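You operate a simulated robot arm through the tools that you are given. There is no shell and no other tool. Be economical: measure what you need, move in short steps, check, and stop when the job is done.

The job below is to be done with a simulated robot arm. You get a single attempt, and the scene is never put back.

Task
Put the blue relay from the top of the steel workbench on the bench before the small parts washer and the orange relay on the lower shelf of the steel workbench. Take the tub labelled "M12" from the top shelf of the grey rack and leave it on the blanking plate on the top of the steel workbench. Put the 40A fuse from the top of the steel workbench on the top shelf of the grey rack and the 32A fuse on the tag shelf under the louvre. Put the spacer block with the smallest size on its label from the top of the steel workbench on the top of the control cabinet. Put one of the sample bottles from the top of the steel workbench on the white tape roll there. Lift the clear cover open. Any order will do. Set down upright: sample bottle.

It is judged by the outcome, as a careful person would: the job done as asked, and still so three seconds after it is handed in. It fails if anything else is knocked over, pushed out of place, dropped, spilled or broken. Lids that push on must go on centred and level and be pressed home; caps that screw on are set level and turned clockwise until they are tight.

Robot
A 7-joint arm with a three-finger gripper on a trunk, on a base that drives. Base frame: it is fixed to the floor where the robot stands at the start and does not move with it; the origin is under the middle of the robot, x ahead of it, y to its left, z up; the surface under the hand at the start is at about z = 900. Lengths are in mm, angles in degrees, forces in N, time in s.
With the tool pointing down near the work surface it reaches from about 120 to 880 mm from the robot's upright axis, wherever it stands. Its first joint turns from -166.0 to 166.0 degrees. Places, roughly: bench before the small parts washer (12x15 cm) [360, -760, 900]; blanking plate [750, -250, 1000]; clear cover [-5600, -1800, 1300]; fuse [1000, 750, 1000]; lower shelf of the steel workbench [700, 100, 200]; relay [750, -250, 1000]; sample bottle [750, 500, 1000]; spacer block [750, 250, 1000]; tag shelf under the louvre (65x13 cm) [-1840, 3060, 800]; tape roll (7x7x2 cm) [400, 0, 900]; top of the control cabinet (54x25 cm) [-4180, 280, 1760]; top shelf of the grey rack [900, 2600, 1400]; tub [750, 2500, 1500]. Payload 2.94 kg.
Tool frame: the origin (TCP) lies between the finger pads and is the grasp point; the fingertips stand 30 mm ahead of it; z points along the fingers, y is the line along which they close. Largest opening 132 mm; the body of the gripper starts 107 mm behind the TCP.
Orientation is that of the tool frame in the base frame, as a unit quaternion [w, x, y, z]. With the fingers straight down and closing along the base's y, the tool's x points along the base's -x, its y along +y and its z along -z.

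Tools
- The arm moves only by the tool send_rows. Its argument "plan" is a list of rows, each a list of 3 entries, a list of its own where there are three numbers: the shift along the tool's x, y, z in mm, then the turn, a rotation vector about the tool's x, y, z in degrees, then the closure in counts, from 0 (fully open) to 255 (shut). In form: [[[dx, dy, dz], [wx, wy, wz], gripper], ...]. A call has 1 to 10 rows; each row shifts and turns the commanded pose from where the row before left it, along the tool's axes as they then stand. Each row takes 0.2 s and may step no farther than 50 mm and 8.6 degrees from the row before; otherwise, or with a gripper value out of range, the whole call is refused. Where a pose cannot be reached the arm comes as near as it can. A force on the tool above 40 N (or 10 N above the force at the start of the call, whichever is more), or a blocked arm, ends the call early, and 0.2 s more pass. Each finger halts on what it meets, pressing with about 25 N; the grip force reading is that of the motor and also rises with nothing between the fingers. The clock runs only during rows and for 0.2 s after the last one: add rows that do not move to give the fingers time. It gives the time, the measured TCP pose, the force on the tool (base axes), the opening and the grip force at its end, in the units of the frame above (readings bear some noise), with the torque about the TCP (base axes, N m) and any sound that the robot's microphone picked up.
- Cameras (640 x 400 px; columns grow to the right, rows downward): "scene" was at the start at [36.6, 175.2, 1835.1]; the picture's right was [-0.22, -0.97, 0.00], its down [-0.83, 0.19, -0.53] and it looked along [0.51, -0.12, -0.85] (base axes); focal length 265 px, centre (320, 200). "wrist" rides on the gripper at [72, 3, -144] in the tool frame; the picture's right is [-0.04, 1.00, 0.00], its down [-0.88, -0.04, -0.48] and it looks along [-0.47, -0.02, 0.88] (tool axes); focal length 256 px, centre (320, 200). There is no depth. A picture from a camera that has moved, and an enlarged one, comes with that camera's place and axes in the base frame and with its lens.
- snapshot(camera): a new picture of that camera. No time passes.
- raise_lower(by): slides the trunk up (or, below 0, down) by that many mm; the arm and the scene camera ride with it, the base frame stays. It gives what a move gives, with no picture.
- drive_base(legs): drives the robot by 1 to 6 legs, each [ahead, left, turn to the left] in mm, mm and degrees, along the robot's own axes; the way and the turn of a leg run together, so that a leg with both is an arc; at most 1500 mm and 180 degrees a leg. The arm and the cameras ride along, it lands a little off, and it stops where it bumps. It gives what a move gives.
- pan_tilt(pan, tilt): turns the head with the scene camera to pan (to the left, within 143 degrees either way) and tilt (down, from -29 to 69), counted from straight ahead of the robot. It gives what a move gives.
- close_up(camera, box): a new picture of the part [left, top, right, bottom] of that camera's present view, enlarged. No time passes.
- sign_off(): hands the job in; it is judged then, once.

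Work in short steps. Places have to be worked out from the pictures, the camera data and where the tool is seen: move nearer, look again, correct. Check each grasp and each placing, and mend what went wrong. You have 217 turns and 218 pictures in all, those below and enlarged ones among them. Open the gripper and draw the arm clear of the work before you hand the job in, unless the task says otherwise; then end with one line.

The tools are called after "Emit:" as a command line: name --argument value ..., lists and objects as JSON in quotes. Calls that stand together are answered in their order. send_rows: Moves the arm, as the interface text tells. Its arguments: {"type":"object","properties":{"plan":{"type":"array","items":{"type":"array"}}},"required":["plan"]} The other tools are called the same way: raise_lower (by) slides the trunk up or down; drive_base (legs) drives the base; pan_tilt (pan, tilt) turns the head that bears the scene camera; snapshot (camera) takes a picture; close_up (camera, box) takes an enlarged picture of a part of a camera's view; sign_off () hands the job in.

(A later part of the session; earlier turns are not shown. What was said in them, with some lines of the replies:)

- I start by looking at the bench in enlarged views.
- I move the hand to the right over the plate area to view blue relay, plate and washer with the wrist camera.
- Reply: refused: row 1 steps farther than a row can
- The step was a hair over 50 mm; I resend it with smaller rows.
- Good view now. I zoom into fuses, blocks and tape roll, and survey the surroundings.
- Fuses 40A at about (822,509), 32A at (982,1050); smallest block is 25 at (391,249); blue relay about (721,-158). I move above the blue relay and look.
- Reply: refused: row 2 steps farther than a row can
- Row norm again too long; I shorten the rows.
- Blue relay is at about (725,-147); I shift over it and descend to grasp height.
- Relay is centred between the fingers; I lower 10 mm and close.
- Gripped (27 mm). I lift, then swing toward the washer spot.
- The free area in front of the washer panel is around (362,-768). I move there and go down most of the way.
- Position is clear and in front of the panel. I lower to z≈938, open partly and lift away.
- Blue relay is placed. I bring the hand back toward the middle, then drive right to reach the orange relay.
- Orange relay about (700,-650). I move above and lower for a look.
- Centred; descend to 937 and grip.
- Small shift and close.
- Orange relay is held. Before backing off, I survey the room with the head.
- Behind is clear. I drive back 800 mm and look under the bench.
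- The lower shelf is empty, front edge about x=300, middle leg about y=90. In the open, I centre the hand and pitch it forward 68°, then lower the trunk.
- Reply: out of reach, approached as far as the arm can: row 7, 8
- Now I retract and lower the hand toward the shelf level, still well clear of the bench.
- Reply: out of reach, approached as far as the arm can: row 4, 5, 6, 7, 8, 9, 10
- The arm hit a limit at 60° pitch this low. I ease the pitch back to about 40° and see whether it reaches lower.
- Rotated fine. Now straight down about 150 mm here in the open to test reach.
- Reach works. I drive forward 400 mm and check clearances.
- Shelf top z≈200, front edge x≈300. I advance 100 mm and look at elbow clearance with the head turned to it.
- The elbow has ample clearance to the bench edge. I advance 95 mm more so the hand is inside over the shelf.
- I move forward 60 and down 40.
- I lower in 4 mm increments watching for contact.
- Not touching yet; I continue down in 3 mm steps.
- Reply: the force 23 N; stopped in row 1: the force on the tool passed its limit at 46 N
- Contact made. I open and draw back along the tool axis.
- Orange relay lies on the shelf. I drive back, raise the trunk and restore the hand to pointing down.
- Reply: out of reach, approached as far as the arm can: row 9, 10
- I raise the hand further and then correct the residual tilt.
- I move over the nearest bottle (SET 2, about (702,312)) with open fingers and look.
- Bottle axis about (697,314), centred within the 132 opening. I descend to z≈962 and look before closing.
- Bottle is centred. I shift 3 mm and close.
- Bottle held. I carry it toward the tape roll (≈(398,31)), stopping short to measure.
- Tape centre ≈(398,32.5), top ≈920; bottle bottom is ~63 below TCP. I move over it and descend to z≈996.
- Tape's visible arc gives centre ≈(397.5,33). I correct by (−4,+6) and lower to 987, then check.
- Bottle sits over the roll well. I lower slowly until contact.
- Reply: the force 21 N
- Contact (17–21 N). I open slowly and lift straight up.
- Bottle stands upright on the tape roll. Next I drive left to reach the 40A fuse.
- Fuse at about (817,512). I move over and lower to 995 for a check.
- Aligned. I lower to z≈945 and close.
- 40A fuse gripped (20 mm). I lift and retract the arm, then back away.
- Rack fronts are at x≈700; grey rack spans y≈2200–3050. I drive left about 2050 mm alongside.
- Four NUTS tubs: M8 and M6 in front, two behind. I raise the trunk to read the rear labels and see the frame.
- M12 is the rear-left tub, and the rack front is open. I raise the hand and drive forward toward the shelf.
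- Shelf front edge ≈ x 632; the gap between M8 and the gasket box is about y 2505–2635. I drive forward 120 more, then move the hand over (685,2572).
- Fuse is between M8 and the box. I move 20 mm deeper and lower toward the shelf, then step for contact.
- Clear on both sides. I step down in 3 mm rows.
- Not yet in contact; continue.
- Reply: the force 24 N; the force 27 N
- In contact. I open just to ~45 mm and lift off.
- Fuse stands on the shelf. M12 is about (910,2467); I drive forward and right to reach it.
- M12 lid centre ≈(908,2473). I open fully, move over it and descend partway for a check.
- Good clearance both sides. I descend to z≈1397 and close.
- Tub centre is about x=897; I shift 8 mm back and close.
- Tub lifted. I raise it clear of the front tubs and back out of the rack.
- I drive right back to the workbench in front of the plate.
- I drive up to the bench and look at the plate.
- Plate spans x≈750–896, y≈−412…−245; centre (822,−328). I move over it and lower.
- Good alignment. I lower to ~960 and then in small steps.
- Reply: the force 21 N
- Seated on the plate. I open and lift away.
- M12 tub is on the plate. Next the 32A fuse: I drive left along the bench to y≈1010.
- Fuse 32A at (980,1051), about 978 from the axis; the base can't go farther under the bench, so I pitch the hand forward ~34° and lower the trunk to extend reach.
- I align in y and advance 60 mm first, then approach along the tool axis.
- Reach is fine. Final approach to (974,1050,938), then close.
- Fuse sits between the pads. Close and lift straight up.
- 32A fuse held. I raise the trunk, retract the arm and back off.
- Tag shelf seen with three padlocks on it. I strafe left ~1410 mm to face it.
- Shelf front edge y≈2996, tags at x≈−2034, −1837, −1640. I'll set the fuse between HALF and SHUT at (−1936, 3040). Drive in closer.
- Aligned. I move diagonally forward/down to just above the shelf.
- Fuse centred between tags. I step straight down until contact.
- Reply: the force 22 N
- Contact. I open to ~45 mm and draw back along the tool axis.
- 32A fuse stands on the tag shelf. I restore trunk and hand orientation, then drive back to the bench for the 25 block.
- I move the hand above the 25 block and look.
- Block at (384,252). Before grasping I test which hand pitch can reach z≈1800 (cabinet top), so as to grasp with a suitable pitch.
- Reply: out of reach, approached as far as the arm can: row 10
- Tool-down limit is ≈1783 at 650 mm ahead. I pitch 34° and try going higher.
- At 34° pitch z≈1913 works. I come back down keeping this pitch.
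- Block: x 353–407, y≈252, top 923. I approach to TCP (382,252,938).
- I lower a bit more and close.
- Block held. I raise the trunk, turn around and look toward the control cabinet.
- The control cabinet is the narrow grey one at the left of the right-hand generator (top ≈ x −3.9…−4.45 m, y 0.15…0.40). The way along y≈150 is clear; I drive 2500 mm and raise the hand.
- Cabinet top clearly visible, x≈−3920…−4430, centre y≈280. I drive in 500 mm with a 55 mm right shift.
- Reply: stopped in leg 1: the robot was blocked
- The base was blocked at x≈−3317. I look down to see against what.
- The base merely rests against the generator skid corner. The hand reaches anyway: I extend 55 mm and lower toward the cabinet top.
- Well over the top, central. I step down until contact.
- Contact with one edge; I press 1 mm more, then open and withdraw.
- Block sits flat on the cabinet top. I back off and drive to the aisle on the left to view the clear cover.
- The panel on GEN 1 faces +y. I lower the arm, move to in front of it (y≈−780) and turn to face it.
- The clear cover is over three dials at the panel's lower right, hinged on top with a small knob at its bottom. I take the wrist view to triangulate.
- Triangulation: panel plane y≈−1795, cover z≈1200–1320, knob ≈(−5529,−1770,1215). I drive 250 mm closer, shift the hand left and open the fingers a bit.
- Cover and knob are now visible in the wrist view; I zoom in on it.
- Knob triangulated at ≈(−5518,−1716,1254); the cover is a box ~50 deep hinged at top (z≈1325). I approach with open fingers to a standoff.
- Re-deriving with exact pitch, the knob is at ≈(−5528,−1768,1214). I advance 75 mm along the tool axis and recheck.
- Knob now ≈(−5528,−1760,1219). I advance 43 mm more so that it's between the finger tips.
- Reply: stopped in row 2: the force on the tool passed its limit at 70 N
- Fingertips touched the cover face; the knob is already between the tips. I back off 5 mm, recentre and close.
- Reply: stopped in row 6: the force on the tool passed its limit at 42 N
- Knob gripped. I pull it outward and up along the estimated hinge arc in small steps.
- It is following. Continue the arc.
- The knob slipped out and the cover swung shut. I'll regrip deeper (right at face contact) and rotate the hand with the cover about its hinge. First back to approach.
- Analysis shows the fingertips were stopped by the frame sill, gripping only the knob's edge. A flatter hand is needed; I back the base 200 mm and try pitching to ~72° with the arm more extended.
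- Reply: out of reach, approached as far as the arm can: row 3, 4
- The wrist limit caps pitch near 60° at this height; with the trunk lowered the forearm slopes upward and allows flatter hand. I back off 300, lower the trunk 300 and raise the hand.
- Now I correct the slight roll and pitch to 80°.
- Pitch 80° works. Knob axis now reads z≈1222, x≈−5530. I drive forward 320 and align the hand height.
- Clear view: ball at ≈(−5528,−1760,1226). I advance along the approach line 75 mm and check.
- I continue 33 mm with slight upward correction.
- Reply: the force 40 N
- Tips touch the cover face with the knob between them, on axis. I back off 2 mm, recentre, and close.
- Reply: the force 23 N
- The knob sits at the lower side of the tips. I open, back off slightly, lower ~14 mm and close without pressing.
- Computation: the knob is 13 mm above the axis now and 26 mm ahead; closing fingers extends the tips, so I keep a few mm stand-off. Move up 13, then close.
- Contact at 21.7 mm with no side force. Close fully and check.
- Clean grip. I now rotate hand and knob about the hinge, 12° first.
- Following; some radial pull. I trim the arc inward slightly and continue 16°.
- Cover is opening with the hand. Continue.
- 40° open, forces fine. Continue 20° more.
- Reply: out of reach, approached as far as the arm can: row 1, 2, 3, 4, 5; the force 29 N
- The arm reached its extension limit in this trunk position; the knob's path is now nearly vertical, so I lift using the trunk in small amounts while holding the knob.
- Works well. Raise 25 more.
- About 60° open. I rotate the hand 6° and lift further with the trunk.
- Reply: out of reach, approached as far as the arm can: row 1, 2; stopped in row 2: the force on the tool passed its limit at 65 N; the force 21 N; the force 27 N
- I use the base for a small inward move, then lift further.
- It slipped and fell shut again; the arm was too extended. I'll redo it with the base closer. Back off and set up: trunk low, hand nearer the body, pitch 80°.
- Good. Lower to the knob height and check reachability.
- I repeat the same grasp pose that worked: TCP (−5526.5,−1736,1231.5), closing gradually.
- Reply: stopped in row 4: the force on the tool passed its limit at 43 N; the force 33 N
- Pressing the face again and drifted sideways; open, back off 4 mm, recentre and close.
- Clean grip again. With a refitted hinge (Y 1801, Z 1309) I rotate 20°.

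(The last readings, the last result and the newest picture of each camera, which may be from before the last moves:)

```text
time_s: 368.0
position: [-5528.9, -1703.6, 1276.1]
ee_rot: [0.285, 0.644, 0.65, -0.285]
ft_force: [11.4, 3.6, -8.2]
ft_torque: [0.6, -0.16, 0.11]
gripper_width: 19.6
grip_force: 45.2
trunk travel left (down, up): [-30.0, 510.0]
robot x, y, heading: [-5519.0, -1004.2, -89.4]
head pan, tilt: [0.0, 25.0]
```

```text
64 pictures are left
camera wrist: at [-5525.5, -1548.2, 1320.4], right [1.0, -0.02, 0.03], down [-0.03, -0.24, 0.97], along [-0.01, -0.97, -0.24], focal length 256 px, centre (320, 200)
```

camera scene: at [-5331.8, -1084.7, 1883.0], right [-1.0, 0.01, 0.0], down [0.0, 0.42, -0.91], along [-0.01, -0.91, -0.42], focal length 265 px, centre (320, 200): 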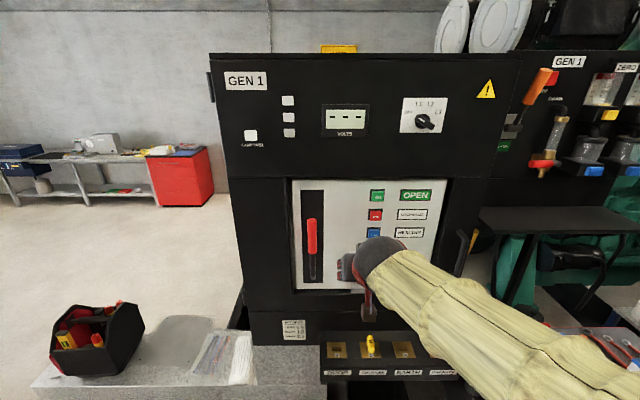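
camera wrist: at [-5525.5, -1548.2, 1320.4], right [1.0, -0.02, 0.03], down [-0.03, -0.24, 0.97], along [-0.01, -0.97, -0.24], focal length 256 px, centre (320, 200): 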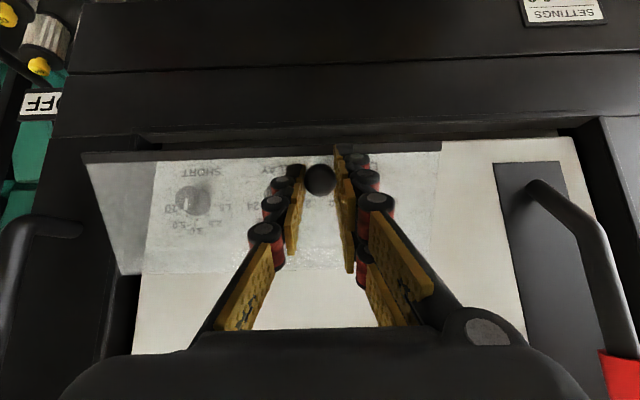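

Forces are low. Continue another 24°.

Emit:
send_rows --plan '[[[-3.8, 0.5, -6.1], [0, 4, 0], 255], [[-3.8, 0.5, -6.1], [0, 4, 0], 255], [[-3.8, 0.5, -6.1], [0, 4, 0], 255]]'

Emit:
send_rows --plan '[[[-3.8, 0.5, -6.1], [0, 4, 0], 255], [[-3.8, 0, -6.1], [0, 4, 0], 255], [[-3.8, 0, -6.1], [0, 4, 0], 255]]'

Emit:
snapshot --camera "wrist"

```text
time_s: 368.8
position: [-5527.0, -1698.4, 1298.8]
ee_rot: [0.215, 0.671, 0.676, -0.215]
ft_force: [2.3, 7.8, -9.1]
ft_torque: [0.78, -0.04, -0.1]
gripper_width: 20.1
grip_force: 44.8
trunk travel left (down, up): [-30.0, 510.0]
robot x, y, heading: [-5518.5, -1000.1, -89.5]
head pan, tilt: [0.0, 25.0]
```

```text
time_s: 369.6
position: [-5527.4, -1700.0, 1320.4]
ee_rot: [0.145, 0.689, 0.695, -0.145]
ft_force: [0.0, 15.3, -13.0]
ft_torque: [1.5, 0.05, -0.14]
gripper_width: 19.9
grip_force: 44.9
trunk travel left (down, up): [-30.0, 510.0]
robot x, y, heading: [-5518.7, -1005.2, -89.8]
head pan, tilt: [0.0, 25.0]
```

```text
63 pictures are left
camera wrist: at [-5524.9, -1575.1, 1422.8], right [1.0, -0.03, 0.02], down [-0.03, -0.62, 0.79], along [-0.02, -0.79, -0.62], focal length 256 px, centre (320, 200)
```

wrist: 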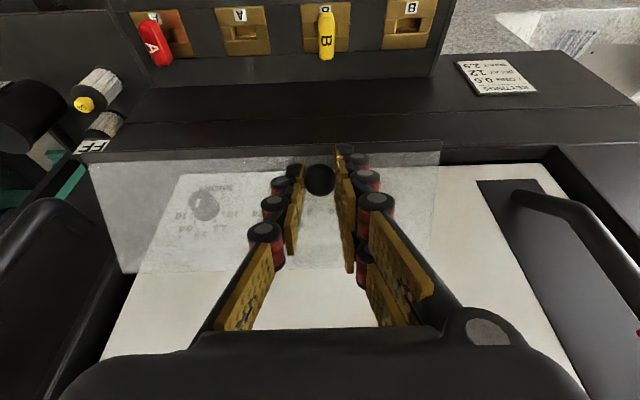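

56° open. I trim outward slightly and continue.

Emit:
send_rows --plan '[[[-2.2, 0, -7.0], [0, 4, 0], 255], [[-3.0, 0, -6.5], [0, 4, 0], 255], [[-3.0, 0, -6.5], [0, 4, 0], 255]]'

Emit:
send_rows --plan '[[[-3.0, 0, -6.5], [0, 4, 0], 255], [[-3.2, 0, -6.5], [0, 4, 0], 255]]'

Emit:
snapshot --camera "wrist"

```text
time_s: 370.4
position: [-5516.6, -1678.0, 1319.1]
ee_rot: [0.071, 0.698, 0.709, -0.071]
ft_force: [16.6, -1.2, -0.9]
ft_torque: [0.08, -0.05, 0.39]
gripper_width: 0.2
grip_force: 28.4
out of reach, approached as far as the arm can: row 3
trunk travel left (down, up): [-30.0, 510.0]
robot x, y, heading: [-5520.2, -1006.7, -89.6]
head pan, tilt: [0.0, 25.0]
```

```text
time_s: 371.0
position: [-5528.5, -1662.2, 1287.4]
ee_rot: [0.021, 0.705, 0.709, -0.024]
ft_force: [0.4, -0.1, -0.4]
ft_torque: [-0.02, 0.11, -0.02]
gripper_width: 0.1
grip_force: 28.7
out of reach, approached as far as the arm can: row 1, 2
trunk travel left (down, up): [-30.0, 510.0]
robot x, y, heading: [-5523.5, -1004.5, -89.7]
head pan, tilt: [0.0, 25.0]
```

```text
62 pictures are left
camera wrist: at [-5524.5, -1581.1, 1426.4], right [1.0, -0.04, 0.0], down [-0.03, -0.85, 0.53], along [-0.02, -0.53, -0.85], focal length 256 px, centre (320, 200)
```

wrist: 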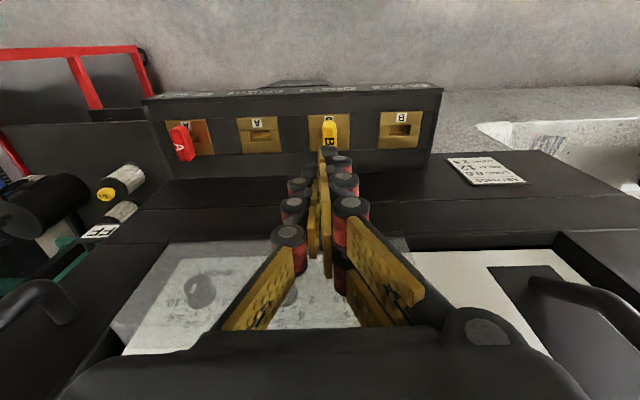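

The hand-down height limit with the low trunk caused the slip. Next try: trunk about 110 mm higher, and in the second half I'll lift with the trunk. Re-posing first.

Emit:
drive_base --legs '[[-250, 0, 0]]'

Emit:
raise_lower --by 110

Emit:
send_rows --plan '[[[0, 0, 0], [0, -8.3, 0], 160], [[0, 0, 0], [0, -8.3, 0], 160], [[0, 0, 0], [0, -8.3, 0], 160], [[0, 0, 0], [0, -8.3, 0], 160], [[0, 0, 0], [0, -8.3, 0], 160], [[0, 0, 0], [0, -8.3, 0], 160], [[0, 0, 0], [0, -8.3, 0], 160], [[30, 0, 0], [0, -8.3, 0], 160], [[40, 0, 10], [0, -6, 0], 160], [[40, 0, 10], [0, 0, 0], 160]]'

```text
time_s: 372.9
position: [-5525.1, -1414.0, 1288.1]
ee_rot: [0.022, 0.701, 0.712, -0.023]
ft_force: [-0.3, 0.3, 0.6]
ft_torque: [-0.04, 0.0, -0.05]
gripper_width: 0.0
grip_force: 28.9
trunk travel left (down, up): [-30.0, 510.0]
robot x, y, heading: [-5521.9, -756.6, -89.2]
head pan, tilt: [0.0, 25.0]
```

```text
time_s: 374.3
position: [-5524.2, -1414.0, 1397.1]
ee_rot: [0.022, 0.702, 0.712, -0.023]
ft_force: [-0.3, 0.4, 0.0]
ft_torque: [0.01, -0.02, -0.01]
gripper_width: 0.1
grip_force: 28.7
trunk travel left (down, up): [-140.0, 400.0]
robot x, y, heading: [-5521.8, -754.3, -89.2]
head pan, tilt: [0.0, 25.0]
```

```text
time_s: 376.5
position: [-5525.2, -1399.3, 1289.0]
ee_rot: [0.439, 0.551, 0.561, -0.433]
ft_force: [-1.0, -1.6, 0.9]
ft_torque: [0.14, 0.01, -0.01]
gripper_width: 49.1
grip_force: 0.0
trunk travel left (down, up): [-140.0, 400.0]
robot x, y, heading: [-5522.1, -754.9, -89.2]
head pan, tilt: [0.0, 25.0]
```

Emit:
send_rows --plan '[[[28, 0, 7], [0, 0, 0], 160], [[28, 0, 7], [0, 0, 0], 160]]'

Emit:
drive_base --legs '[[285, 0, -0.6]]'

Emit:
snapshot --camera "wrist"

```text
time_s: 377.1
position: [-5525.3, -1397.0, 1229.5]
ee_rot: [0.438, 0.553, 0.562, -0.433]
ft_force: [-1.2, 0.1, -0.4]
ft_torque: [0.0, 0.01, 0.0]
gripper_width: 49.3
grip_force: 0.1
trunk travel left (down, up): [-140.0, 400.0]
robot x, y, heading: [-5525.3, -757.4, -89.3]
head pan, tilt: [0.0, 25.0]
```

```text
time_s: 379.0
position: [-5530.8, -1679.0, 1229.8]
ee_rot: [0.435, 0.557, 0.558, -0.435]
ft_force: [-0.5, -0.2, -0.4]
ft_torque: [0.0, -0.02, -0.01]
gripper_width: 49.0
grip_force: 0.0
trunk travel left (down, up): [-140.0, 400.0]
robot x, y, heading: [-5521.5, -1041.0, -90.0]
head pan, tilt: [0.0, 25.0]
```

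```text
61 pictures are left
camera wrist: at [-5527.6, -1521.2, 1194.6], right [1.0, -0.01, 0.04], down [-0.04, 0.25, 0.97], along [-0.02, -0.97, 0.25], focal length 256 px, centre (320, 200)
```

wrist: 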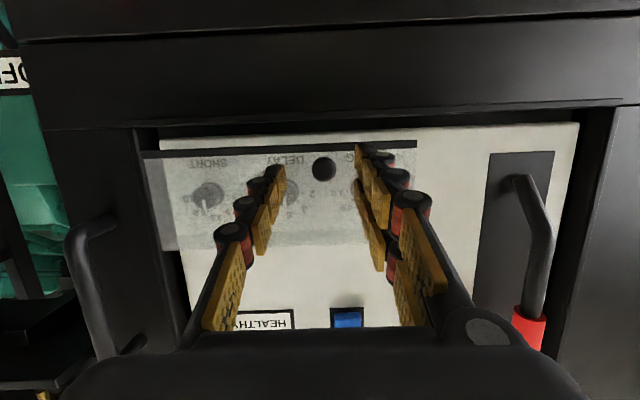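

Approach to the knob (TCP −1733,1233) and close gradually.

Emit:
send_rows --plan '[[[-8, 2, 26], [0, 0, 0], 160], [[-8.3, 1.5, 25.5], [0, 0, 0], 160], [[0, 0, 0], [0, 0, 0], 190], [[0, 0, 0], [0, 0, 0], 215], [[0, 0, 0], [0, 0, 0], 255], [[0, 0, 0], [0, 0, 0], 255]]'

Emit:
close_up --camera "wrist" --box '[240, 110, 400, 210]'

```text
time_s: 380.4
position: [-5526.6, -1732.9, 1232.4]
ee_rot: [0.436, 0.556, 0.558, -0.436]
ft_force: [-2.0, -0.1, 0.2]
ft_torque: [-0.03, -0.04, -0.03]
gripper_width: 20.3
grip_force: 28.9
trunk travel left (down, up): [-140.0, 400.0]
robot x, y, heading: [-5519.6, -1038.2, -89.8]
head pan, tilt: [0.0, 25.0]
```

```text
4.00 times, centred on (320, 160) of wrist
camera zoom: at [-5524.5, -1575.1, 1196.8], right [1.0, -0.01, 0.04], down [-0.04, 0.25, 0.97], along [-0.02, -0.97, 0.25], focal length 1024 px, centre (320, 360)
```

zoom: 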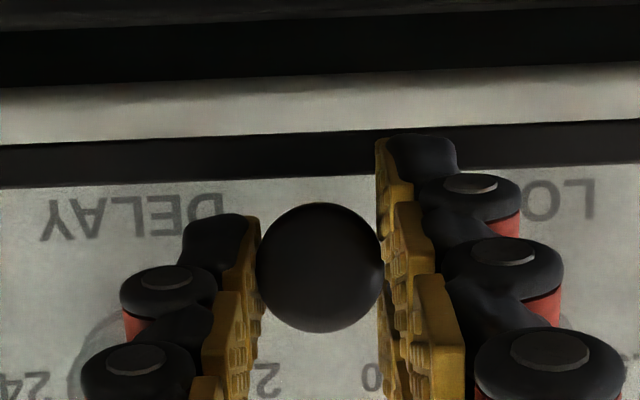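

Clean. Rotate about the hinge 32°.

Emit:
send_rows --plan '[[[-3.5, 0, -6.2], [0, 4, 0], 255], [[-3.5, 0, -6.2], [0, 4, 0], 255], [[-3.5, 0, -6.2], [0, 4, 0], 255], [[-3.5, 0, -6.2], [0, 4, 0], 255]]'

Emit:
send_rows --plan '[[[-3.5, 0, -6.2], [0, 4, 0], 255], [[-3.5, 0, -6.2], [0, 4, 0], 255], [[-3.5, 0, -6.2], [0, 4, 0], 255], [[-3.5, 0, -6.2], [0, 4, 0], 255]]'

```text
time_s: 381.4
position: [-5527.1, -1717.7, 1249.0]
ee_rot: [0.374, 0.6, 0.602, -0.371]
ft_force: [-10.4, 19.2, -31.6]
ft_torque: [1.38, 0.16, -0.19]
gripper_width: 20.2
grip_force: 44.5
out of reach, approached as far as the arm can: row 4
trunk travel left (down, up): [-140.0, 400.0]
robot x, y, heading: [-5519.9, -1040.0, -89.6]
head pan, tilt: [0.0, 25.0]
```

```text
time_s: 382.4
position: [-5521.8, -1711.3, 1289.8]
ee_rot: [0.319, 0.628, 0.64, -0.308]
ft_force: [0.5, -0.4, 0.0]
ft_torque: [-0.05, -0.03, -0.04]
gripper_width: 0.0
grip_force: 28.4
out of reach, approached as far as the arm can: row 1, 2
trunk travel left (down, up): [-140.0, 400.0]
robot x, y, heading: [-5518.0, -1042.2, -90.2]
head pan, tilt: [0.0, 25.0]
```

Joint limits differ at this trunk height. The former setting (trunk −320, base y≈−1005) worked to 56°, so I return to it and will lift with the trunk from ~48°.

Emit:
drive_base --legs '[[-220, 0, 0]]'

Emit:
raise_lower --by -110

Emit:
send_rows --plan '[[[0, -1, 0], [0.33, -6.85, 0], 160], [[0, -1, 0], [0.33, -6.85, 0], 160], [[0, -1, 0], [0.33, -6.85, 0], 160], [[0, -1, 0], [0.33, -6.85, 0], 160], [[-25, -1, -4.5], [0, 0, 0], 160], [[-25, 0, -4.5], [0, 0, 0], 160]]'

```text
time_s: 384.1
position: [-5519.0, -1485.1, 1290.2]
ee_rot: [0.319, 0.627, 0.64, -0.307]
ft_force: [-0.4, 0.3, 0.7]
ft_torque: [-0.02, -0.01, 0.01]
gripper_width: 0.1
grip_force: 29.0
trunk travel left (down, up): [-140.0, 400.0]
robot x, y, heading: [-5519.5, -814.0, -89.9]
head pan, tilt: [0.0, 25.0]
```

```text
time_s: 385.6
position: [-5519.5, -1483.9, 1178.5]
ee_rot: [0.32, 0.627, 0.64, -0.308]
ft_force: [-0.3, 0.1, -0.3]
ft_torque: [0.01, 0.0, 0.0]
gripper_width: 0.0
grip_force: 28.6
trunk travel left (down, up): [-30.0, 510.0]
robot x, y, heading: [-5521.8, -813.9, -89.4]
head pan, tilt: [0.0, 25.0]
```

```text
time_s: 387.0
position: [-5525.9, -1485.8, 1226.9]
ee_rot: [0.454, 0.541, 0.544, -0.453]
ft_force: [0.0, -1.7, -1.6]
ft_torque: [-0.13, -0.04, 0.0]
gripper_width: 49.4
grip_force: 0.1
trunk travel left (down, up): [-30.0, 510.0]
robot x, y, heading: [-5521.8, -813.4, -90.0]
head pan, tilt: [0.0, 25.0]
```

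Emit:
drive_base --legs '[[188, 0, 0]]'

Emit:
snapshot --camera "wrist"

```text
time_s: 388.5
position: [-5523.7, -1673.9, 1228.5]
ee_rot: [0.455, 0.54, 0.543, -0.454]
ft_force: [-0.4, 0.1, 0.2]
ft_torque: [-0.02, 0.01, -0.01]
gripper_width: 49.4
grip_force: 0.0
trunk travel left (down, up): [-30.0, 510.0]
robot x, y, heading: [-5515.1, -1003.1, -89.6]
head pan, tilt: [0.0, 25.0]
```

```text
59 pictures are left
camera wrist: at [-5521.3, -1519.3, 1182.4], right [1.0, 0.0, 0.04], down [-0.04, 0.32, 0.95], along [-0.02, -0.95, 0.32], focal length 256 px, centre (320, 200)
```

wrist: 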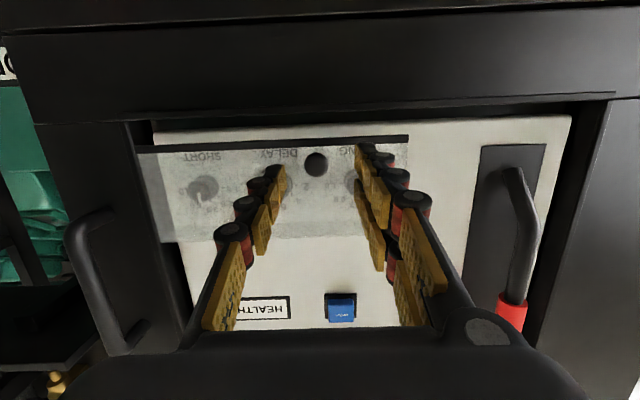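

Emit:
send_rows --plan '[[[-6.8, -1.5, 29], [0, 0, 0], 160], [[-6.8, -1.5, 29], [0, 0, 0], 160], [[0, 0, 0], [0, 0, 0], 190], [[0, 0, 0], [0, 0, 0], 215], [[0, 0, 0], [0, 0, 0], 255], [[0, 0, 0], [0, 0, 0], 255]]'

Emit:
close_up --camera "wrist" --box '[240, 110, 400, 210]'

```text
time_s: 389.9
position: [-5526.9, -1734.3, 1231.3]
ee_rot: [0.455, 0.541, 0.543, -0.454]
ft_force: [-1.1, -1.5, -0.2]
ft_torque: [0.12, -0.06, -0.06]
gripper_width: 20.5
grip_force: 28.7
trunk travel left (down, up): [-30.0, 510.0]
robot x, y, heading: [-5519.5, -1000.7, -89.8]
head pan, tilt: [0.0, 25.0]
```

```text
4.00 times, centred on (320, 160) of wrist
camera zoom: at [-5524.9, -1579.6, 1184.8], right [1.0, 0.0, 0.04], down [-0.04, 0.32, 0.95], along [-0.02, -0.95, 0.32], focal length 1024 px, centre (320, 360)
```

zoom: 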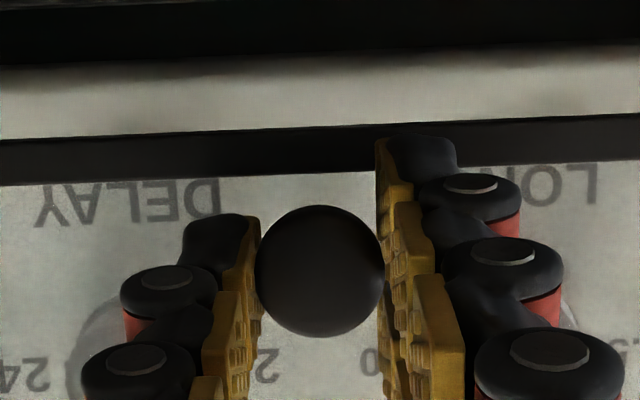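

Clean grip. Rotate 44° about the hinge.

Emit:
send_rows --plan '[[[-3.8, 0, -6.1], [0, 4, 0], 255], [[-3.8, 0, -6.1], [0, 4, 0], 255], [[-3.8, 0, -6.1], [0, 4, 0], 255], [[-3.8, 0, -6.1], [0, 4, 0], 255], [[-3.8, 0, -6.1], [0, 4, 0], 255], [[-3.7, 0, -6.2], [0, 4, 0], 255]]'

Emit:
send_rows --plan '[[[-3.6, 0, -6.2], [0, 4, 0], 255], [[-3.6, 0, -6.2], [0, 4, 0], 255], [[-3.6, 0, -6.2], [0, 4, 0], 255], [[-3.5, 0, -6.3], [0, 4, 0], 255], [[-3.5, 0, -6.3], [0, 4, 0], 255]]'

Emit:
raise_lower --by 12

```text
time_s: 391.3
position: [-5527.4, -1707.3, 1263.9]
ee_rot: [0.332, 0.623, 0.626, -0.331]
ft_force: [-0.2, -5.9, -2.5]
ft_torque: [0.44, 0.04, -0.02]
gripper_width: 20.0
grip_force: 44.8
trunk travel left (down, up): [-30.0, 510.0]
robot x, y, heading: [-5518.5, -1000.5, -89.5]
head pan, tilt: [0.0, 25.0]
```

```text
time_s: 392.5
position: [-5527.3, -1699.5, 1299.4]
ee_rot: [0.219, 0.671, 0.674, -0.218]
ft_force: [-4.5, -23.4, 1.4]
ft_torque: [0.05, 0.08, -0.06]
gripper_width: 20.3
grip_force: 44.8
trunk travel left (down, up): [-30.0, 510.0]
robot x, y, heading: [-5520.2, -1002.8, -89.7]
head pan, tilt: [0.0, 25.0]
```

```text
time_s: 393.1
position: [-5527.8, -1695.5, 1310.4]
ee_rot: [0.216, 0.672, 0.674, -0.217]
ft_force: [-5.1, 1.5, -12.4]
ft_torque: [1.28, 0.1, -0.14]
gripper_width: 19.7
grip_force: 45.0
trunk travel left (down, up): [-42.0, 498.0]
robot x, y, heading: [-5522.8, -998.0, -89.7]
head pan, tilt: [0.0, 25.0]
```

Forces fine. Lift on with the trunk.

Emit:
raise_lower --by 14

Emit:
raise_lower --by 12

Emit:
snapshot --camera "wrist"

```text
time_s: 393.7
position: [-5528.7, -1695.0, 1326.9]
ee_rot: [0.218, 0.672, 0.674, -0.218]
ft_force: [-3.2, 9.0, -10.5]
ft_torque: [1.29, 0.14, -0.1]
gripper_width: 20.1
grip_force: 44.5
trunk travel left (down, up): [-56.0, 484.0]
robot x, y, heading: [-5520.2, -1002.5, -89.5]
head pan, tilt: [0.0, 25.0]
```

```text
time_s: 394.3
position: [-5527.5, -1695.5, 1338.5]
ee_rot: [0.219, 0.67, 0.675, -0.219]
ft_force: [-4.4, 4.6, -9.6]
ft_torque: [1.13, 0.18, -0.04]
gripper_width: 20.2
grip_force: 44.6
trunk travel left (down, up): [-68.0, 472.0]
robot x, y, heading: [-5519.3, -1000.4, -89.7]
head pan, tilt: [0.0, 25.0]
```

```text
57 pictures are left
camera wrist: at [-5524.6, -1553.0, 1412.0], right [1.0, -0.03, 0.02], down [-0.04, -0.43, 0.9], along [-0.02, -0.9, -0.43], focal length 256 px, centre (320, 200)
```

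wrist: 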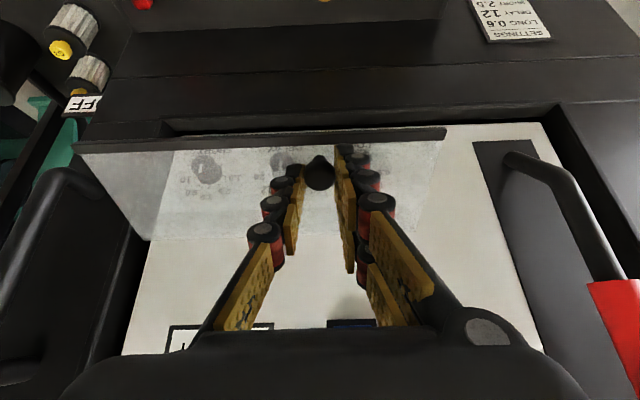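

About 69° open. I alternate trunk lifts with small inward arm moves.

Emit:
raise_lower --by 12

Emit:
send_rows --plan '[[[-2.8, 0, 2], [0, 0, 0], 255]]'

Emit:
raise_lower --by 10

Emit:
send_rows --plan '[[[-3.2, 0, 2.4], [0, 0, 0], 255]]'

Emit:
snapshot --camera "wrist"

```text
time_s: 394.9
position: [-5527.3, -1698.5, 1350.2]
ee_rot: [0.219, 0.671, 0.674, -0.219]
ft_force: [-4.7, -6.6, -10.6]
ft_torque: [0.85, 0.06, -0.04]
gripper_width: 20.2
grip_force: 45.1
trunk travel left (down, up): [-80.0, 460.0]
robot x, y, heading: [-5520.2, -1004.9, -89.7]
head pan, tilt: [0.0, 25.0]
```

```text
time_s: 395.3
position: [-5528.5, -1698.1, 1351.2]
ee_rot: [0.218, 0.671, 0.674, -0.218]
ft_force: [-5.1, 10.4, -11.4]
ft_torque: [1.54, 0.07, -0.06]
gripper_width: 20.3
grip_force: 44.8
trunk travel left (down, up): [-80.0, 460.0]
robot x, y, heading: [-5515.2, -1001.6, -89.5]
head pan, tilt: [0.0, 25.0]
```

```text
time_s: 395.9
position: [-5527.2, -1701.6, 1361.0]
ee_rot: [0.218, 0.671, 0.675, -0.218]
ft_force: [-4.7, -1.6, -12.7]
ft_torque: [1.03, 0.08, -0.05]
gripper_width: 20.7
grip_force: 44.9
trunk travel left (down, up): [-90.0, 450.0]
robot x, y, heading: [-5521.2, -1003.8, -89.5]
head pan, tilt: [0.0, 25.0]
```

```text
time_s: 396.3
position: [-5525.9, -1702.4, 1361.5]
ee_rot: [0.219, 0.671, 0.674, -0.219]
ft_force: [-4.7, 14.2, -7.0]
ft_torque: [1.46, 0.1, -0.05]
gripper_width: 20.9
grip_force: 45.0
trunk travel left (down, up): [-90.0, 450.0]
robot x, y, heading: [-5517.6, -1002.6, -89.7]
head pan, tilt: [0.0, 25.0]
```

```text
56 pictures are left
camera wrist: at [-5524.5, -1558.8, 1435.3], right [1.0, -0.03, 0.02], down [-0.04, -0.43, 0.9], along [-0.02, -0.9, -0.43], focal length 256 px, centre (320, 200)
```

wrist: 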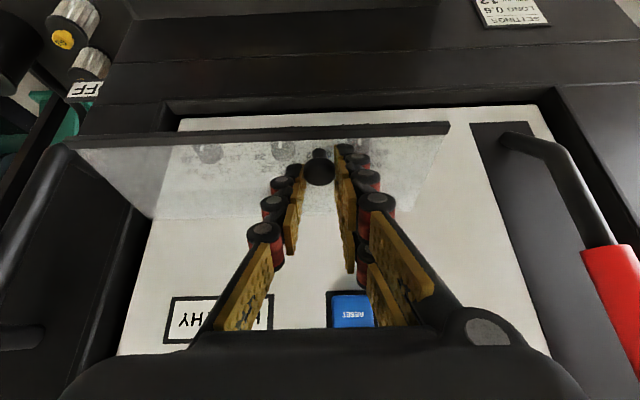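

About 84° open and still held. Continue.

Emit:
raise_lower --by 12

Emit:
send_rows --plan '[[[-3.2, 0, 2.4], [0, 0, 0], 255]]'

Emit:
raise_lower --by 10

Emit:
send_rows --plan '[[[-4, 0, 3], [0, 0, 0], 255]]'

Emit:
snapshot --camera "wrist"

```text
time_s: 396.9
position: [-5527.2, -1707.2, 1370.5]
ee_rot: [0.218, 0.671, 0.674, -0.217]
ft_force: [-4.7, -1.5, -12.3]
ft_torque: [1.0, 0.14, -0.02]
gripper_width: 20.6
grip_force: 44.9
trunk travel left (down, up): [-102.0, 438.0]
robot x, y, heading: [-5517.5, -1003.4, -89.7]
head pan, tilt: [0.0, 25.0]
```

```text
time_s: 397.3
position: [-5527.4, -1708.6, 1372.8]
ee_rot: [0.219, 0.671, 0.674, -0.218]
ft_force: [-4.6, 10.0, -8.9]
ft_torque: [1.5, 0.12, -0.07]
gripper_width: 20.6
grip_force: 44.6
trunk travel left (down, up): [-102.0, 438.0]
robot x, y, heading: [-5519.4, -1003.8, -89.6]
head pan, tilt: [0.0, 25.0]
```

```text
time_s: 397.9
position: [-5528.1, -1711.4, 1379.7]
ee_rot: [0.218, 0.671, 0.674, -0.218]
ft_force: [-4.6, -5.5, -15.3]
ft_torque: [0.96, 0.1, -0.03]
gripper_width: 20.5
grip_force: 45.6
trunk travel left (down, up): [-112.0, 428.0]
robot x, y, heading: [-5522.8, -1006.0, -89.8]
head pan, tilt: [0.0, 25.0]
```

```text
time_s: 398.3
position: [-5527.6, -1713.1, 1383.2]
ee_rot: [0.22, 0.67, 0.674, -0.219]
ft_force: [-4.2, 5.5, -8.0]
ft_torque: [1.14, 0.22, -0.06]
gripper_width: 20.3
grip_force: 44.8
trunk travel left (down, up): [-112.0, 428.0]
robot x, y, heading: [-5515.8, -1007.2, -89.8]
head pan, tilt: [0.0, 25.0]
```

```text
55 pictures are left
camera wrist: at [-5524.5, -1569.6, 1456.8], right [1.0, -0.03, 0.02], down [-0.04, -0.43, 0.9], along [-0.02, -0.9, -0.43], focal length 256 px, centre (320, 200)
```

wrist: 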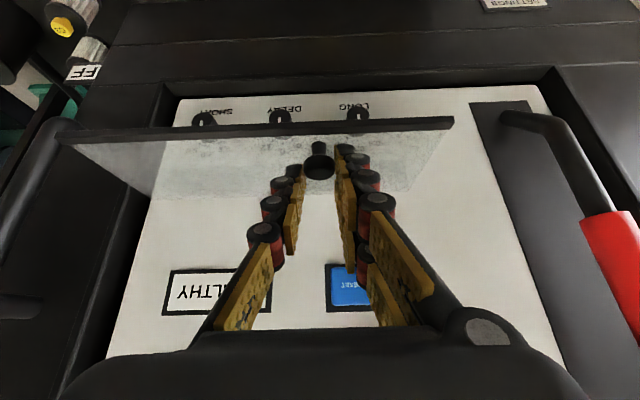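

About 99° open; the dials are exposed. I go further over, in case it needs to pass a stop.

Emit:
raise_lower --by 9

Emit:
send_rows --plan '[[[-5, 0, 3.6], [0, 0, 0], 255]]'

Emit:
raise_lower --by 8

Emit:
send_rows --plan '[[[-6, 0, 4.4], [0, 0, 0], 255]]'

Emit:
snapshot --camera "wrist"

```text
time_s: 398.9
position: [-5526.4, -1716.2, 1387.7]
ee_rot: [0.217, 0.672, 0.674, -0.217]
ft_force: [-4.9, -5.3, -17.1]
ft_torque: [0.99, 0.25, -0.15]
gripper_width: 20.5
grip_force: 45.1
trunk travel left (down, up): [-121.0, 419.0]
robot x, y, heading: [-5518.9, -1002.6, -89.9]
head pan, tilt: [0.0, 25.0]
```

```text
time_s: 399.3
position: [-5527.7, -1719.0, 1390.4]
ee_rot: [0.219, 0.671, 0.673, -0.219]
ft_force: [-6.1, 4.5, -8.8]
ft_torque: [1.16, 0.23, -0.16]
gripper_width: 20.3
grip_force: 44.4
trunk travel left (down, up): [-121.0, 419.0]
robot x, y, heading: [-5516.8, -1001.7, -89.5]
head pan, tilt: [0.0, 25.0]
```

```text
time_s: 399.9
position: [-5528.3, -1721.4, 1395.0]
ee_rot: [0.218, 0.672, 0.674, -0.218]
ft_force: [-6.6, -8.7, -16.4]
ft_torque: [0.54, 0.25, -0.23]
gripper_width: 20.2
grip_force: 44.6
trunk travel left (down, up): [-129.0, 411.0]
robot x, y, heading: [-5520.3, -1001.2, -89.9]
head pan, tilt: [0.0, 25.0]
```

```text
time_s: 400.2
position: [-5526.1, -1725.5, 1398.7]
ee_rot: [0.219, 0.67, 0.675, -0.218]
ft_force: [-5.6, 12.1, -13.5]
ft_torque: [0.71, 0.15, -0.1]
gripper_width: 19.7
grip_force: 44.6
trunk travel left (down, up): [-129.0, 411.0]
robot x, y, heading: [-5517.8, -1003.8, -89.9]
head pan, tilt: [0.0, 25.0]
```

```text
54 pictures are left
camera wrist: at [-5524.1, -1581.7, 1473.1], right [1.0, -0.03, 0.02], down [-0.04, -0.43, 0.9], along [-0.02, -0.9, -0.43], focal length 256 px, centre (320, 200)
```

wrist: 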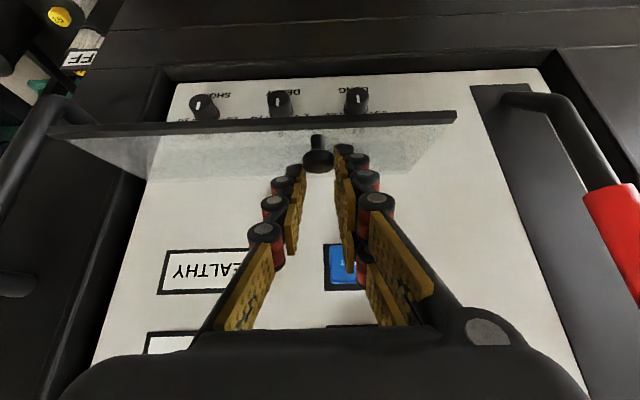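

About 112° open, still held. It previously fell shut when released, so I push on toward/over its top position.

Emit:
raise_lower --by 8

Emit:
send_rows --plan '[[[-5, 0, 3.5], [0, 0, 0], 255], [[-5, 0, 1.5], [0, 0, 0], 255]]'

Emit:
send_rows --plan '[[[-5.5, 0, 1], [0, 0, 0], 255], [[-5.5, 0, 1], [0, 0, 0], 255]]'

Emit:
snapshot --camera "wrist"

```text
time_s: 400.8
position: [-5529.2, -1727.0, 1409.8]
ee_rot: [0.222, 0.67, 0.673, -0.22]
ft_force: [-1.3, -0.8, 0.3]
ft_torque: [0.03, -0.09, 0.09]
gripper_width: 0.0
grip_force: 28.7
trunk travel left (down, up): [-137.0, 403.0]
robot x, y, heading: [-5516.4, -1003.8, -89.6]
head pan, tilt: [0.0, 25.0]
```

```text
time_s: 401.4
position: [-5525.9, -1738.8, 1407.8]
ee_rot: [0.219, 0.671, 0.674, -0.218]
ft_force: [-0.6, 0.2, 0.0]
ft_torque: [-0.01, -0.03, -0.01]
gripper_width: 0.0
grip_force: 28.8
trunk travel left (down, up): [-137.0, 403.0]
robot x, y, heading: [-5518.9, -1004.4, -89.4]
head pan, tilt: [0.0, 25.0]
```

```text
time_s: 402.0
position: [-5526.9, -1747.9, 1412.6]
ee_rot: [0.219, 0.671, 0.674, -0.218]
ft_force: [0.1, -0.3, 0.7]
ft_torque: [0.01, -0.01, 0.02]
gripper_width: 0.0
grip_force: 29.2
trunk travel left (down, up): [-137.0, 403.0]
robot x, y, heading: [-5518.4, -1003.9, -89.7]
head pan, tilt: [0.0, 25.0]
```

```text
53 pictures are left
camera wrist: at [-5522.8, -1604.9, 1486.8], right [1.0, -0.03, 0.02], down [-0.04, -0.43, 0.9], along [-0.02, -0.9, -0.43], focal length 256 px, centre (320, 200)
```

wrist: 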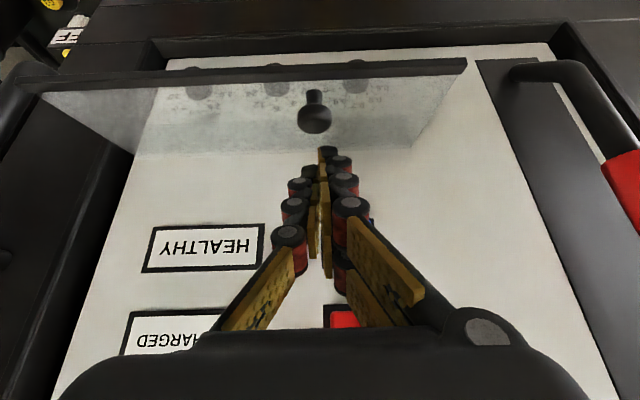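

It slipped, yet the cover stays open now. I withdraw the hand along its axis and look.

Emit:
send_rows --plan '[[[0, 0, -30], [0, 0, 0], 255], [[0, 0, -45], [0, 0, 0], 255], [[0, 0, -45], [0, 0, 0], 255]]'

Emit:
snapshot --camera "wrist"

Emit:
close_up --camera "scene" --box '[240, 140, 480, 320]'

```text
time_s: 402.8
position: [-5528.0, -1677.1, 1509.7]
ee_rot: [0.218, 0.671, 0.674, -0.219]
ft_force: [0.5, 1.1, 0.1]
ft_torque: [0.0, -0.01, -0.03]
gripper_width: 0.0
grip_force: 28.8
trunk travel left (down, up): [-137.0, 403.0]
robot x, y, heading: [-5520.3, -1000.4, -89.7]
head pan, tilt: [0.0, 25.0]
```

```text
52 pictures are left
camera wrist: at [-5524.4, -1532.8, 1583.4], right [1.0, -0.03, 0.02], down [-0.04, -0.43, 0.9], along [-0.02, -0.9, -0.43], focal length 256 px, centre (320, 200)
```

wrist: 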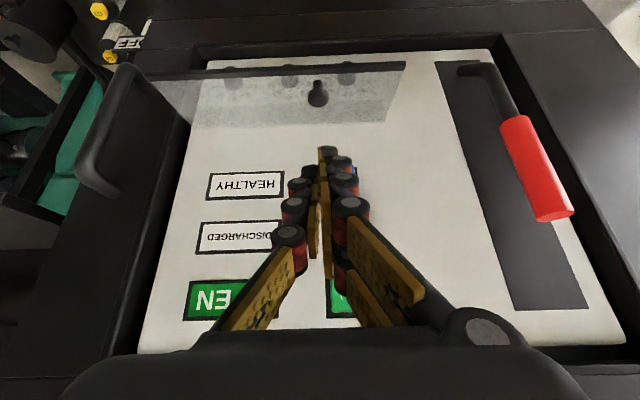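

```text
2.22 times, centred on (360, 230) of scene
camera zoom: at [-5329.8, -1063.4, 1670.1], right [-1.0, -0.01, 0.0], down [0.0, 0.42, -0.91], along [0.0, -0.91, -0.42], focal length 589 px, centre (231, 133)
```

zoom: 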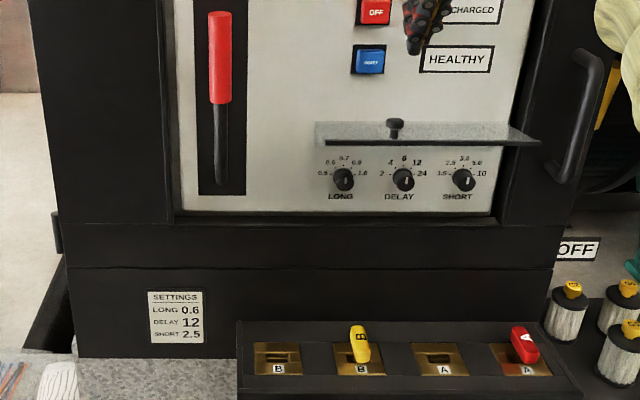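

The cover stands open with the dials exposed. I back away and re-check that it stays.

Emit:
drive_base --legs '[[-300, 0, 0]]'

Emit:
send_rows --plan '[[[0, 0, 0], [0, 0, 0], 60], [[0, 0, 0], [0, 0, 0], 60], [[0, 0, 0], [0, 0, 0], 60], [[0, 0, 0], [0, 0, 0], 60], [[0, 0, 0], [0, 0, 0], 60], [[0, 0, 0], [0, 0, 0], 60], [[0, 0, 0], [0, 0, 0], 60], [[0, 0, 0], [0, 0, 0], 60], [[0, 0, 0], [0, 0, 0], 60]]'

Emit:
snapshot --camera "scene"

Emit:
close_up --camera "scene" --box '[240, 120, 440, 270]'

```text
time_s: 404.9
position: [-5527.8, -1380.0, 1510.1]
ee_rot: [0.219, 0.671, 0.674, -0.219]
ft_force: [0.2, 0.3, 0.3]
ft_torque: [0.01, 0.03, -0.01]
gripper_width: 0.0
grip_force: 28.5
trunk travel left (down, up): [-137.0, 403.0]
robot x, y, heading: [-5521.6, -707.0, -89.6]
head pan, tilt: [0.0, 25.0]
```

```text
time_s: 406.9
position: [-5527.8, -1380.7, 1509.5]
ee_rot: [0.219, 0.671, 0.674, -0.219]
ft_force: [0.1, 0.2, -0.5]
ft_torque: [-0.02, 0.01, -0.02]
gripper_width: 101.1
grip_force: 0.0
trunk travel left (down, up): [-137.0, 403.0]
robot x, y, heading: [-5522.0, -705.7, -89.6]
head pan, tilt: [0.0, 25.0]
```

```text
50 pictures are left
camera scene: at [-5331.2, -767.6, 1670.1], right [-1.0, 0.0, 0.0], down [0.0, 0.42, -0.91], along [0.0, -0.91, -0.42], focal length 265 px, centre (320, 200)
```

scene: 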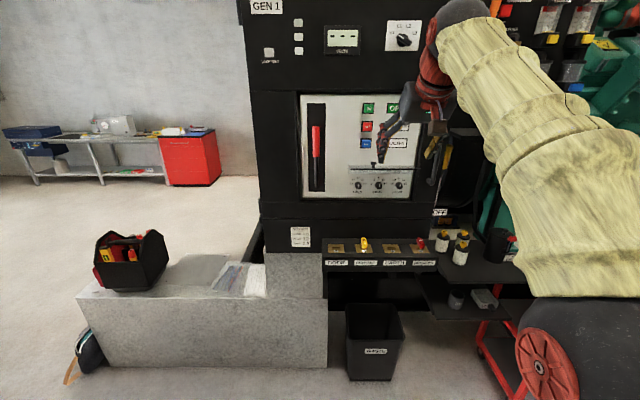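

```text
2.67 times, centred on (340, 195) of scene
camera zoom: at [-5331.2, -767.6, 1670.1], right [-1.0, 0.0, 0.0], down [0.0, 0.42, -0.91], along [0.0, -0.91, -0.42], focal length 707 px, centre (267, 213)
```

zoom: 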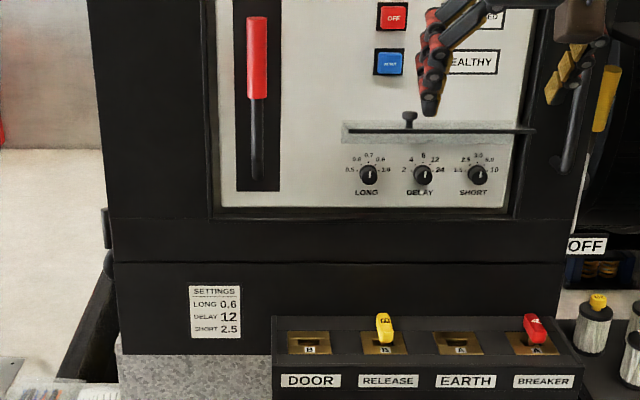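

The cover remains open after several seconds, all items are placed and checked, the gripper is open and the arm is clear. I hand the job in.

Emit:
sign_off

```text
The job is handed in.
```

All eight items of the job are done and handed in. I checked each one in the pictures after setting it down.
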